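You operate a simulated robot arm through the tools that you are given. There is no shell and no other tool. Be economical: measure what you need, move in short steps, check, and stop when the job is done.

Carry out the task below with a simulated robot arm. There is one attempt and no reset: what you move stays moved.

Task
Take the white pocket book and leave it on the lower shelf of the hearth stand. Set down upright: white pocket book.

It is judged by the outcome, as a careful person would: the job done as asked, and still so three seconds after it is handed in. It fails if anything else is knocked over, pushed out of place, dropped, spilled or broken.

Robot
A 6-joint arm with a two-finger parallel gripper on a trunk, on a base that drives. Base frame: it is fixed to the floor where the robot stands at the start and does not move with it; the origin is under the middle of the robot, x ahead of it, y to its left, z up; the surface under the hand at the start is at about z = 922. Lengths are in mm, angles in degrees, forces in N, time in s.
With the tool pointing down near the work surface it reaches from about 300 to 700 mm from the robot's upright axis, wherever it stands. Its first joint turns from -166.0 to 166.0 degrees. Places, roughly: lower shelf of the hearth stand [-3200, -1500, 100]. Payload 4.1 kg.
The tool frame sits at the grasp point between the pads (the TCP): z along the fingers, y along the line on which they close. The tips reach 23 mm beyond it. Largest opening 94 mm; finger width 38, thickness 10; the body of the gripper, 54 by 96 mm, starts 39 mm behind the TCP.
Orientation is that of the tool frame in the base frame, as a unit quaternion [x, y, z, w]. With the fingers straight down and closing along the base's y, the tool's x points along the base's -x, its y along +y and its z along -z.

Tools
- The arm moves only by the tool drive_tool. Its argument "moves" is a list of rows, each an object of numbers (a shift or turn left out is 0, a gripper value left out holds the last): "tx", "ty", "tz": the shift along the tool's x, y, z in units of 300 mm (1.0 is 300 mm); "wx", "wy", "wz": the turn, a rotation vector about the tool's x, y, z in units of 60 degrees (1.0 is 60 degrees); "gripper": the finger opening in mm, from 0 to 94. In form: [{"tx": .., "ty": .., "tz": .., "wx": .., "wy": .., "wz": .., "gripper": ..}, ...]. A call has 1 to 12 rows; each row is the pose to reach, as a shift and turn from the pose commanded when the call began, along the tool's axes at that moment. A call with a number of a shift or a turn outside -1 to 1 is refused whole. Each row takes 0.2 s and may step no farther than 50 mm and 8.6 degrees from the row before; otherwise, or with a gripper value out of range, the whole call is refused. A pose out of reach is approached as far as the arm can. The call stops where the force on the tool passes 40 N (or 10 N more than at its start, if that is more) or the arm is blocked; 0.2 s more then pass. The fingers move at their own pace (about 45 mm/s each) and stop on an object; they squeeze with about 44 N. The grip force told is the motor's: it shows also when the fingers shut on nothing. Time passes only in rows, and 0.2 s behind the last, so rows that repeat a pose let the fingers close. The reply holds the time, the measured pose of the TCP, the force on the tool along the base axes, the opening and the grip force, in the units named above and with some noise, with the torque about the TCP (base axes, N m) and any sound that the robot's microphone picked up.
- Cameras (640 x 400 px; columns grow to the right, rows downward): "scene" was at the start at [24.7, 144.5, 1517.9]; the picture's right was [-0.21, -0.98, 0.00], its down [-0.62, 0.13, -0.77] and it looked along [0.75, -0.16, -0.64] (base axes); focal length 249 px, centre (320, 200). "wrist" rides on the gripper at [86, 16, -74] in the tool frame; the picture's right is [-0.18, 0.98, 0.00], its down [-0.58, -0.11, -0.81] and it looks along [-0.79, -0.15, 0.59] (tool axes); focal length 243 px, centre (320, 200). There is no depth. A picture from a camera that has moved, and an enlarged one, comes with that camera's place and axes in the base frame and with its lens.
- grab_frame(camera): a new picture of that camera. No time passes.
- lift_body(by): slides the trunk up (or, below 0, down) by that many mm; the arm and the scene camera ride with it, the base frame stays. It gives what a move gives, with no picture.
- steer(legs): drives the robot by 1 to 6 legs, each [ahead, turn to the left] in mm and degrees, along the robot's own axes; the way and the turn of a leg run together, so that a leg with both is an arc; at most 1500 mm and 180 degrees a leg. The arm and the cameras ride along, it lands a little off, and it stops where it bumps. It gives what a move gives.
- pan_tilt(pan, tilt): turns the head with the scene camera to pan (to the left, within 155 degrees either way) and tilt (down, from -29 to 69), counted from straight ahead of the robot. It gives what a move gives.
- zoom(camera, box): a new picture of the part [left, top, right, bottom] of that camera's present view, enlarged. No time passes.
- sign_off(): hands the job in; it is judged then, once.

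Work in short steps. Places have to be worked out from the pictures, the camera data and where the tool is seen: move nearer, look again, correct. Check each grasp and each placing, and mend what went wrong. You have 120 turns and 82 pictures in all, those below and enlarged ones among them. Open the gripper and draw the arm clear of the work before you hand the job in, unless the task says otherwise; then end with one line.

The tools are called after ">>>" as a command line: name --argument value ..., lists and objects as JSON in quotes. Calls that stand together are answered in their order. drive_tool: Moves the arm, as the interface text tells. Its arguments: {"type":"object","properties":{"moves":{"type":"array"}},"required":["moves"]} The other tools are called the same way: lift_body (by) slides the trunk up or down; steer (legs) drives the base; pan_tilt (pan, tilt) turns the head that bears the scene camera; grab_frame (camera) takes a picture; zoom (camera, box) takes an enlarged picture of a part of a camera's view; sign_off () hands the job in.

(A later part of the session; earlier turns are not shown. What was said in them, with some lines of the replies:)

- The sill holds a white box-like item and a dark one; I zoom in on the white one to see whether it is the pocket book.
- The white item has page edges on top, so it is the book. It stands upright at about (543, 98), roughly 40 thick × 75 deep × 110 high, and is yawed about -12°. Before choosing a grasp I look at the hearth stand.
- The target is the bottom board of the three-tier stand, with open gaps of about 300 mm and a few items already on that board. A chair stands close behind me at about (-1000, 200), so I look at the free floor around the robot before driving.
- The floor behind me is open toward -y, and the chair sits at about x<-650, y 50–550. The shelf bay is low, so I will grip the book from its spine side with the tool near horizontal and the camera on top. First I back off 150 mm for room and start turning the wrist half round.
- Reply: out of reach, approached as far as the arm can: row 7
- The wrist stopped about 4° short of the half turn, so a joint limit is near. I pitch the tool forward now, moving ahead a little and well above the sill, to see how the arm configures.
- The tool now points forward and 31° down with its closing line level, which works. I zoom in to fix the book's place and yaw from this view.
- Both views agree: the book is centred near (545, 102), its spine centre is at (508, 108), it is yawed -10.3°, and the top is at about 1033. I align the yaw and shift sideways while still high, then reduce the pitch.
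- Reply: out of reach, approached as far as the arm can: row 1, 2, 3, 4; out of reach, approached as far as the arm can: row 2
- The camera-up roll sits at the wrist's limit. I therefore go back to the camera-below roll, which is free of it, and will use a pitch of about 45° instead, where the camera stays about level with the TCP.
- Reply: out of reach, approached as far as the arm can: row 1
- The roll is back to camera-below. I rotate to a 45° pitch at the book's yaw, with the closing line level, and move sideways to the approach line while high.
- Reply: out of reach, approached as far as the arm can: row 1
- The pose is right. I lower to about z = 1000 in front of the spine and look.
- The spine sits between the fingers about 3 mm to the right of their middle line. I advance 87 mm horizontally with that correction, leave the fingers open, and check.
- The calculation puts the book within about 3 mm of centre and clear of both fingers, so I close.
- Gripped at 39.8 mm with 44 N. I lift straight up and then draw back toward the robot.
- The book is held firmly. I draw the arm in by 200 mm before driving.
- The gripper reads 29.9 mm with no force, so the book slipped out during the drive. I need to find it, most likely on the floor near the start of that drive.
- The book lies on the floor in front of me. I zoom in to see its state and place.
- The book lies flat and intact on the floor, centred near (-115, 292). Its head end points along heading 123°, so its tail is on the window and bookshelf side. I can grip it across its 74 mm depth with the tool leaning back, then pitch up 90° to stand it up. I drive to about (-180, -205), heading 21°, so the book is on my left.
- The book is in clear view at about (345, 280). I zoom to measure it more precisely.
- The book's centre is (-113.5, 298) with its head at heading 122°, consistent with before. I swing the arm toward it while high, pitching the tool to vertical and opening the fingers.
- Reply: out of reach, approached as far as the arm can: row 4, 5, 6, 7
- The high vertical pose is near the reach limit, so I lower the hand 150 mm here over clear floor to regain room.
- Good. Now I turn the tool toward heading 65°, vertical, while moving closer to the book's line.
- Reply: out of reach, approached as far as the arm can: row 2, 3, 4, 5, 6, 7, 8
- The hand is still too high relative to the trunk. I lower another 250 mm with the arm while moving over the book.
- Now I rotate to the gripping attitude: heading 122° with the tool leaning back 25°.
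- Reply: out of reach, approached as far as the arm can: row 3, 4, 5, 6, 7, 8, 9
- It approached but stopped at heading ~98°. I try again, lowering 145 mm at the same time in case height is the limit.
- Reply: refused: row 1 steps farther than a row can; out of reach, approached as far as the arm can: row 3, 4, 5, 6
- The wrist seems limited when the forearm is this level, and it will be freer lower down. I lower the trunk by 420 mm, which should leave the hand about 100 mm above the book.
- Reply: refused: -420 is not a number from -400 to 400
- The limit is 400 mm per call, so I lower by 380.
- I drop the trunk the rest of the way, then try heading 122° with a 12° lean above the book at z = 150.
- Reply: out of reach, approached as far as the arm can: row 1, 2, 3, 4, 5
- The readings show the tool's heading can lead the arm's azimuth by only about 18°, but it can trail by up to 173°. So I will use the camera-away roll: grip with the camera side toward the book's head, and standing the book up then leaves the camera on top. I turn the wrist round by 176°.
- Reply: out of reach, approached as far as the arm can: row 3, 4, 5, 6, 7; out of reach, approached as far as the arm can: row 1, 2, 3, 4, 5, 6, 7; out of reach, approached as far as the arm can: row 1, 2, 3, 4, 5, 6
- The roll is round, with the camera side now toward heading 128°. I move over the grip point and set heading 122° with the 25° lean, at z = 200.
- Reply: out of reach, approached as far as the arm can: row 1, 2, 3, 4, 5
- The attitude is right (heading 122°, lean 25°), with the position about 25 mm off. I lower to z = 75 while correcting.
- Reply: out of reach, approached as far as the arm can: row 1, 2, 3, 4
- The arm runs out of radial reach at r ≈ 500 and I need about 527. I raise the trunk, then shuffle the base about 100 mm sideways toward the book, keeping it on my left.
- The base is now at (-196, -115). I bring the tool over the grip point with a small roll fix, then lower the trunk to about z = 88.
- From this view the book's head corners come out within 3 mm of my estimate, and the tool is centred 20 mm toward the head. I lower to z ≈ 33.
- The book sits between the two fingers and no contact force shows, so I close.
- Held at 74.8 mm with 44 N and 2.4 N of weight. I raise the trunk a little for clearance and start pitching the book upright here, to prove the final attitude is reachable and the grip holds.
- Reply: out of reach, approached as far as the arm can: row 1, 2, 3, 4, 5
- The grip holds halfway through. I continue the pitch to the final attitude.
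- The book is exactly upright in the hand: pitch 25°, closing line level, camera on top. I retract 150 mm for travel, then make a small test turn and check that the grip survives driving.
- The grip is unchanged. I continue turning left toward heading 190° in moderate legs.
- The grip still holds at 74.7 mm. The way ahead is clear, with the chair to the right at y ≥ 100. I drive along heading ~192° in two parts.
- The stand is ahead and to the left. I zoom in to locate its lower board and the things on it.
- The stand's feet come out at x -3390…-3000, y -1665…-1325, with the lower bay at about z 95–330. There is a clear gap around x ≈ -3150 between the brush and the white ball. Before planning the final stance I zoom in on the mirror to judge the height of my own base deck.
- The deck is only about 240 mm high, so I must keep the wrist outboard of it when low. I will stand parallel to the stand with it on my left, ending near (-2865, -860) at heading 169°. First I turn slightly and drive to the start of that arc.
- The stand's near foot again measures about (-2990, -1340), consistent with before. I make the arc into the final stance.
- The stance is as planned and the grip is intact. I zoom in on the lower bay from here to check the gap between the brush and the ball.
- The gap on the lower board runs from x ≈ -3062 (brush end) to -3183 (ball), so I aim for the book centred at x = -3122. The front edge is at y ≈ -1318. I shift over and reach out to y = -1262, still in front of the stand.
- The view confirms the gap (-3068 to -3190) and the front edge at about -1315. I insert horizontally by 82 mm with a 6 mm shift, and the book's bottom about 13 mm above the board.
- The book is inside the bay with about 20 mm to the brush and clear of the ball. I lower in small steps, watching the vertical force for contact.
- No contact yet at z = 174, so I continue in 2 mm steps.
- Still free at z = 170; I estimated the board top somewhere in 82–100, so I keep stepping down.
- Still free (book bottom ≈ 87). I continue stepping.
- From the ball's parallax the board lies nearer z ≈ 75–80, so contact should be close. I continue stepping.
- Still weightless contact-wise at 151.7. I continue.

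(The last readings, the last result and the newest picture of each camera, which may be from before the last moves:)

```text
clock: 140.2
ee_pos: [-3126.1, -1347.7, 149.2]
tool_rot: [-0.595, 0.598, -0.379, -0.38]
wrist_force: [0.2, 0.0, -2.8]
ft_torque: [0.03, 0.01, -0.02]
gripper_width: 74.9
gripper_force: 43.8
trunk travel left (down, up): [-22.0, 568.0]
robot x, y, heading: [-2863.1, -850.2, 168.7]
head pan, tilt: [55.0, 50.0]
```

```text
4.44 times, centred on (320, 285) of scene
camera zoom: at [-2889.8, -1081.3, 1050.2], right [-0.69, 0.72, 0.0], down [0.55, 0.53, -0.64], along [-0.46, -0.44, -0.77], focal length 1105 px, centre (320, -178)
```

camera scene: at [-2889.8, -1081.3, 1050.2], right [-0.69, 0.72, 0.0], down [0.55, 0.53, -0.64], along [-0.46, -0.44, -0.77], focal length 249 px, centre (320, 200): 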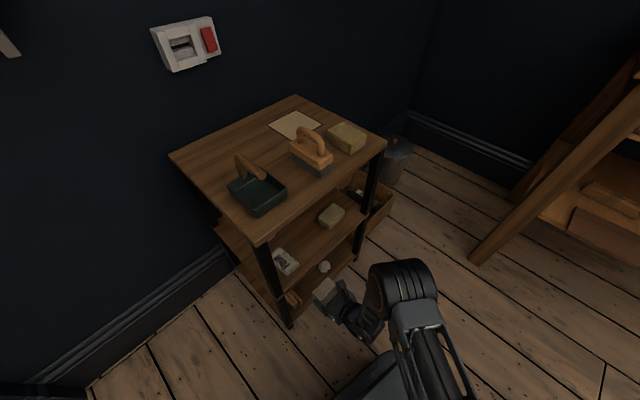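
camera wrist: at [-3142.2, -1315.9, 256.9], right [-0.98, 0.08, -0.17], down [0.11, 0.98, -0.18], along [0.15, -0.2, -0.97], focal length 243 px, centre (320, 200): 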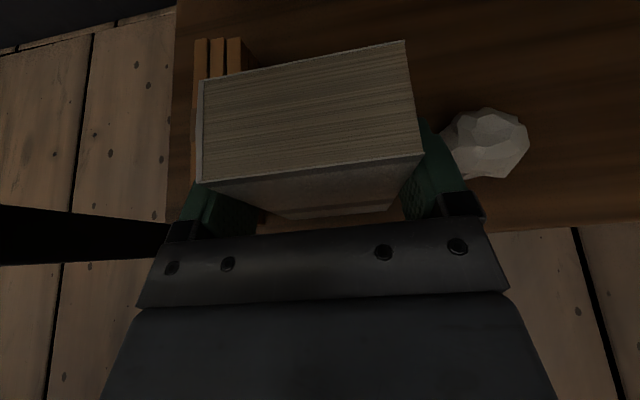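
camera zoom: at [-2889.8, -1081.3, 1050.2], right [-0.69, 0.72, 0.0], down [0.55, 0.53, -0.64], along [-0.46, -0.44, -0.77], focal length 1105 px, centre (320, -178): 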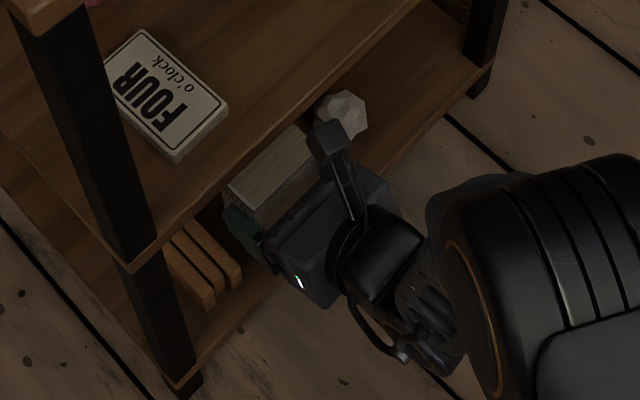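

No contact force yet at 149. Noise is about 1 mm, so I keep stepping down with slightly larger steps.

>>> drive_tool --moves '[{"tx": -0.006, "tz": 0.003}, {"tx": -0.009, "tz": 0.004}]'

>>> drive_tool --moves '[{"tx": -0.006, "tz": 0.003}, {"tx": -0.009, "tz": 0.004}]'

>>> drive_tool --moves '[{"tx": -0.006, "tz": 0.003}, {"tx": -0.009, "tz": 0.004}]'

```text
clock: 140.8
ee_pos: [-3126.5, -1348.8, 147.6]
tool_rot: [-0.595, 0.597, -0.38, -0.382]
wrist_force: [2.4, 6.1, 14.0]
ft_torque: [0.52, -0.43, 0.07]
gripper_width: 74.8
gripper_force: 43.8
trunk travel left (down, up): [-22.0, 568.0]
robot x, y, heading: [-2862.9, -851.7, 168.8]
head pan, tilt: [55.0, 50.0]
```

```text
clock: 141.5
ee_pos: [-3126.9, -1351.4, 146.2]
tool_rot: [-0.593, 0.594, -0.382, -0.386]
wrist_force: [0.5, 2.7, 14.2]
ft_torque: [0.31, -0.3, -0.01]
gripper_width: 75.0
gripper_force: 44.2
trunk travel left (down, up): [-22.0, 568.0]
robot x, y, heading: [-2862.8, -849.2, 168.8]
head pan, tilt: [55.0, 50.0]
stopped in row 2: the force on the tool passed its limit at 41 N (the readings are from after the stop); the commanded pose is now the measured one
```

```text
clock: 142.2
ee_pos: [-3128.1, -1352.1, 146.2]
tool_rot: [-0.592, 0.593, -0.384, -0.387]
wrist_force: [1.2, 2.2, 15.4]
ft_torque: [0.35, -0.43, 0.03]
gripper_width: 75.0
gripper_force: 44.1
trunk travel left (down, up): [-22.0, 568.0]
robot x, y, heading: [-2863.5, -845.6, 168.9]
head pan, tilt: [55.0, 50.0]
stopped in row 2: the force on the tool passed its limit at 41 N (the readings are from after the stop); the commanded pose is now the measured one
```

Contact came at z ≈ 147.5, and the extra steps pressed a bit and tilted the tool by about 1°. I ease up 1.5 mm and restore the pitch, then look at the force and the view.

>>> drive_tool --moves '[{"tx": 0.005, "tz": -0.002, "wy": -0.01}, {"tx": 0.005, "tz": -0.002, "wy": -0.02}, {"tx": 0.005, "tz": -0.002, "wy": -0.02}]'

>>> grab_frame --camera "wrist"

>>> zoom --camera "scene" --box '[260, 240, 380, 330]'

```text
clock: 142.9
ee_pos: [-3128.2, -1351.9, 146.2]
tool_rot: [-0.597, 0.598, -0.377, -0.38]
wrist_force: [-0.9, -5.5, 9.0]
ft_torque: [-0.75, -0.25, -0.21]
gripper_width: 74.9
gripper_force: 44.7
trunk travel left (down, up): [-22.0, 568.0]
robot x, y, heading: [-2865.9, -848.6, 168.9]
head pan, tilt: [55.0, 50.0]
```

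```text
24 pictures are left
camera wrist: at [-3143.4, -1320.8, 256.2], right [-0.98, 0.08, -0.16], down [0.11, 0.98, -0.18], along [0.15, -0.2, -0.97], focal length 243 px, centre (320, 200)
```

wrist: 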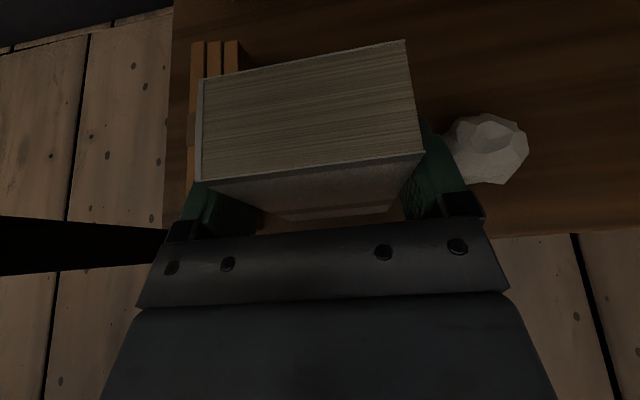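

```text
4.44 times, centred on (320, 285) of scene
camera zoom: at [-2889.5, -1080.5, 1050.4], right [-0.69, 0.72, 0.0], down [0.55, 0.53, -0.64], along [-0.46, -0.45, -0.77], focal length 1105 px, centre (320, -178)
```

zoom: 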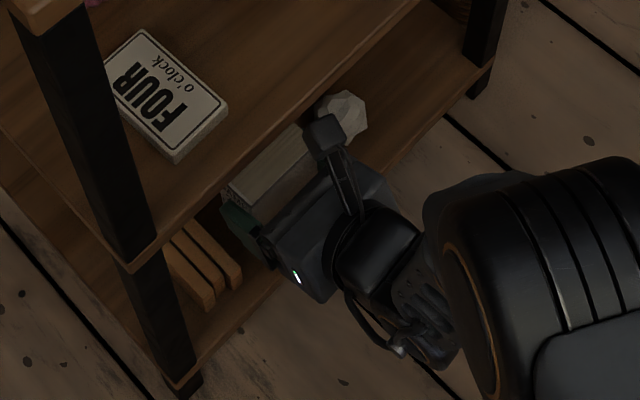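

The book is resting on the board with a light residual load. I ease off another millimetre and half a degree, then open slightly to release it.

>>> drive_tool --moves '[{"tx": 0.003, "tz": -0.0015, "wy": 0.01}, {"tx": 0.003, "tz": -0.0015, "wy": 0.01}]'

```text
clock: 143.6
ee_pos: [-3126.7, -1350.9, 147.3]
tool_rot: [-0.595, 0.597, -0.379, -0.382]
wrist_force: [-2.4, -1.4, 5.9]
ft_torque: [-0.38, 0.18, -0.06]
gripper_width: 75.0
gripper_force: 44.3
trunk travel left (down, up): [-22.0, 568.0]
robot x, y, heading: [-2859.8, -850.1, 168.7]
head pan, tilt: [55.0, 50.0]
```

The load is now about 8 N over the hanging weight, which is light. I open gradually to 84 mm, keeping the fingers clear of the ball and brush.

>>> drive_tool --moves '[{"gripper": 77}, {"gripper": 79}, {"gripper": 82}, {"gripper": 84}, {"gripper": 84}]'

>>> grab_frame --camera "wrist"

```text
clock: 144.8
ee_pos: [-3126.8, -1351.9, 146.7]
tool_rot: [-0.595, 0.596, -0.38, -0.382]
wrist_force: [0.1, 0.2, 0.6]
ft_torque: [-0.01, 0.0, 0.02]
gripper_width: 83.9
gripper_force: 0.1
trunk travel left (down, up): [-22.0, 568.0]
robot x, y, heading: [-2865.6, -855.2, 169.0]
head pan, tilt: [55.0, 50.0]
```

```text
22 pictures are left
camera wrist: at [-3143.1, -1319.4, 255.9], right [-0.98, 0.08, -0.17], down [0.11, 0.98, -0.19], along [0.15, -0.2, -0.97], focal length 243 px, centre (320, 200)
```

wrist: 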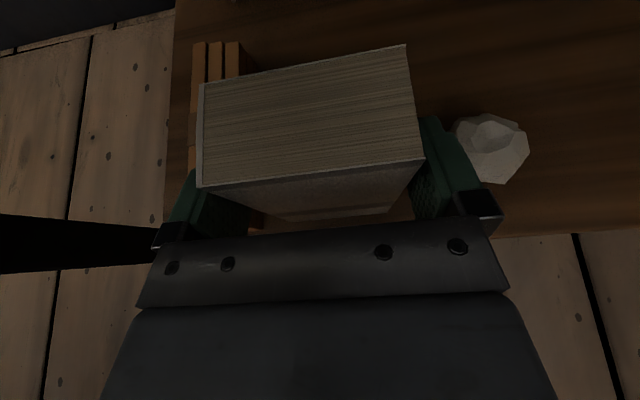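

Released: all forces are near zero and the book stands. I back straight out along +y, slowly at first.

>>> drive_tool --moves '[{"tx": -0.007, "tz": -0.015}, {"tx": -0.014, "tz": -0.03}, {"tx": -0.028, "tz": -0.06}, {"tx": -0.056, "tz": -0.12}]'

>>> grab_frame --camera "wrist"

```text
clock: 145.8
ee_pos: [-3127.3, -1313.3, 144.8]
tool_rot: [-0.595, 0.597, -0.379, -0.382]
wrist_force: [-0.9, 0.0, -0.1]
ft_torque: [-0.03, 0.01, -0.01]
gripper_width: 84.0
gripper_force: 0.2
trunk travel left (down, up): [-22.0, 568.0]
robot x, y, heading: [-2862.5, -850.6, 168.6]
head pan, tilt: [55.0, 50.0]
```

```text
21 pictures are left
camera wrist: at [-3143.2, -1280.1, 254.9], right [-0.98, 0.08, -0.17], down [0.11, 0.98, -0.19], along [0.15, -0.2, -0.97], focal length 243 px, centre (320, 200)
```

wrist: 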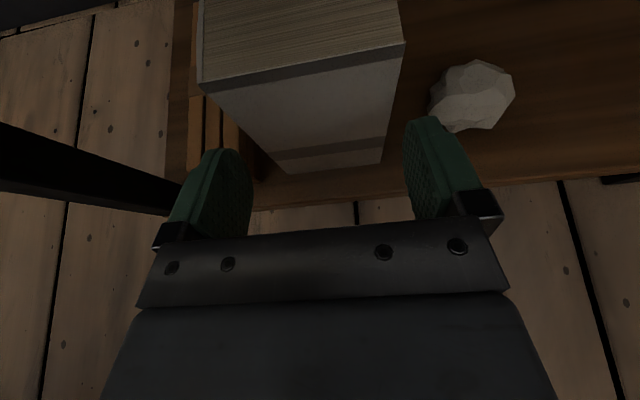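

The book stands on the board, inside the front edge and clear of the brush and ball. I withdraw another 110 mm and look again.

>>> drive_tool --moves '[{"tx": -0.052, "tz": -0.111}, {"tx": -0.104, "tz": -0.222}, {"tx": -0.155, "tz": -0.333}, {"tx": -0.155, "tz": -0.333}]'

>>> grab_frame --camera "wrist"

>>> zoom --camera "scene" --box '[240, 220, 400, 330]'

```text
clock: 146.9
ee_pos: [-3127.1, -1233.7, 159.5]
tool_rot: [0.61, -0.56, 0.39, 0.402]
wrist_force: [0.0, 0.1, 0.3]
ft_torque: [0.01, 0.03, 0.02]
gripper_width: 83.9
gripper_force: 0.0
trunk travel left (down, up): [-22.0, 568.0]
robot x, y, heading: [-2869.9, -852.3, 168.9]
head pan, tilt: [55.0, 50.0]
stopped in row 4: the arm was blocked; the commanded pose is now the measured one
```

```text
20 pictures are left
camera wrist: at [-3139.2, -1197.3, 268.1], right [-0.99, 0.02, -0.12], down [0.05, 0.97, -0.24], along [0.11, -0.25, -0.96], focal length 243 px, centre (320, 200)
```

wrist: 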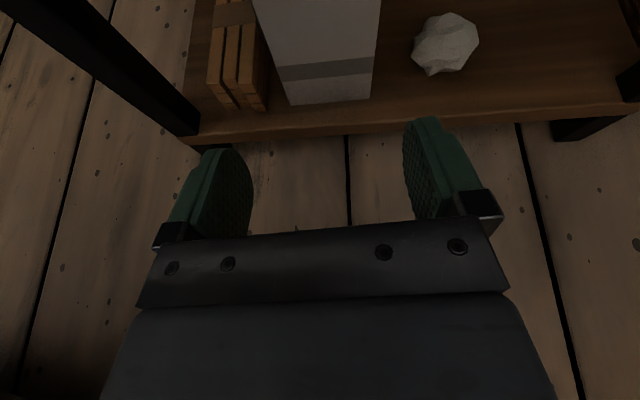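

```text
3.64 times, centred on (320, 275) of scene
camera zoom: at [-2889.8, -1081.6, 1050.5], right [-0.69, 0.72, 0.0], down [0.55, 0.53, -0.64], along [-0.46, -0.44, -0.77], focal length 904 px, centre (320, -73)
```

zoom: 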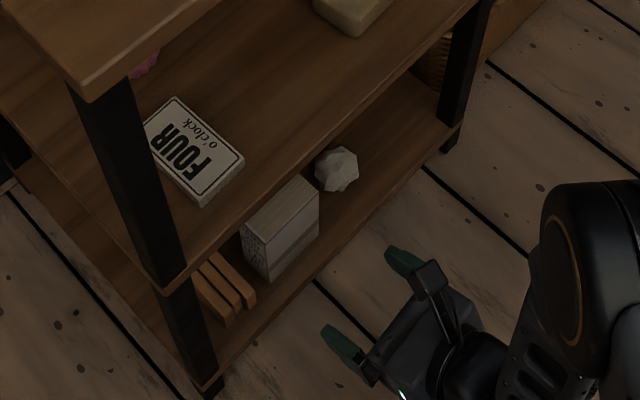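

The book stands upright on the lower board, and nothing else has moved. The wrist just met my own base deck, so I raise the trunk to clear it and take a final look.

>>> lift_body --by 300

>>> drive_tool --moves '[{"tx": -0.05, "tz": -0.1}, {"tx": -0.1, "tz": -0.2}, {"tx": -0.1, "tz": -0.2}]'

>>> zoom --camera "wrist" --box '[120, 0, 520, 250]'

>>> grab_frame --camera "scene"

```text
clock: 149.9
ee_pos: [-3125.3, -1232.8, 460.0]
tool_rot: [0.61, -0.562, 0.39, 0.401]
wrist_force: [-0.2, 0.0, -0.8]
ft_torque: [0.01, 0.01, 0.0]
gripper_width: 83.9
gripper_force: 0.1
trunk travel left (down, up): [-322.0, 268.0]
robot x, y, heading: [-2861.1, -851.1, 168.6]
head pan, tilt: [55.0, 50.0]
```

```text
clock: 150.8
ee_pos: [-3130.8, -1166.5, 454.7]
tool_rot: [0.609, -0.562, 0.39, 0.401]
wrist_force: [0.4, -0.2, 0.0]
ft_torque: [-0.03, 0.01, 0.0]
gripper_width: 83.8
gripper_force: 0.1
trunk travel left (down, up): [-322.0, 268.0]
robot x, y, heading: [-2861.8, -848.9, 168.9]
head pan, tilt: [55.0, 50.0]
```

```text
1.60 times, centred on (320, 125) of wrist
camera zoom: at [-3141.8, -1130.1, 562.3], right [-0.99, 0.02, -0.12], down [0.05, 0.97, -0.24], along [0.11, -0.25, -0.96], focal length 388 px, centre (320, 320)
```

zoom: 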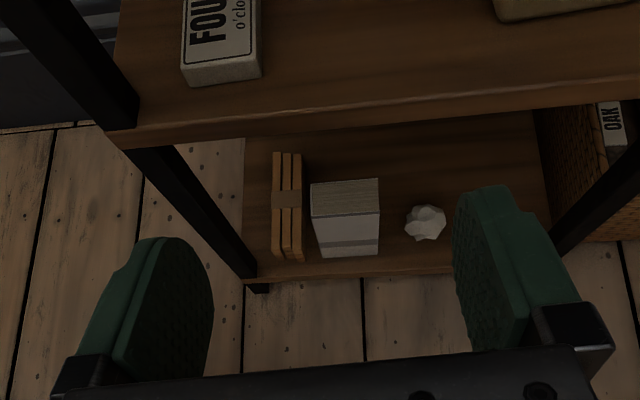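

```text
17 pictures are left
camera scene: at [-2889.6, -1081.1, 1350.2], right [-0.69, 0.72, 0.0], down [0.55, 0.53, -0.64], along [-0.46, -0.45, -0.77], focal length 249 px, centre (320, 200)
```

scene: 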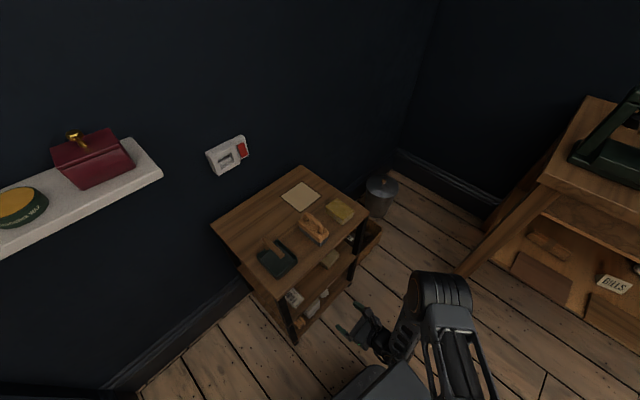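

The book stands upright on the lower shelf between the brush and the ball, pages on top, and both neighbours are undisturbed. The gripper is open and the arm is clear, so I hand the job in.

>>> sign_off

```text
The job is handed in.
```

The white pocket book is standing upright on the lower shelf of the hearth stand and nothing else was moved, but I dropped the book on the floor once on the way; it looked undamaged.
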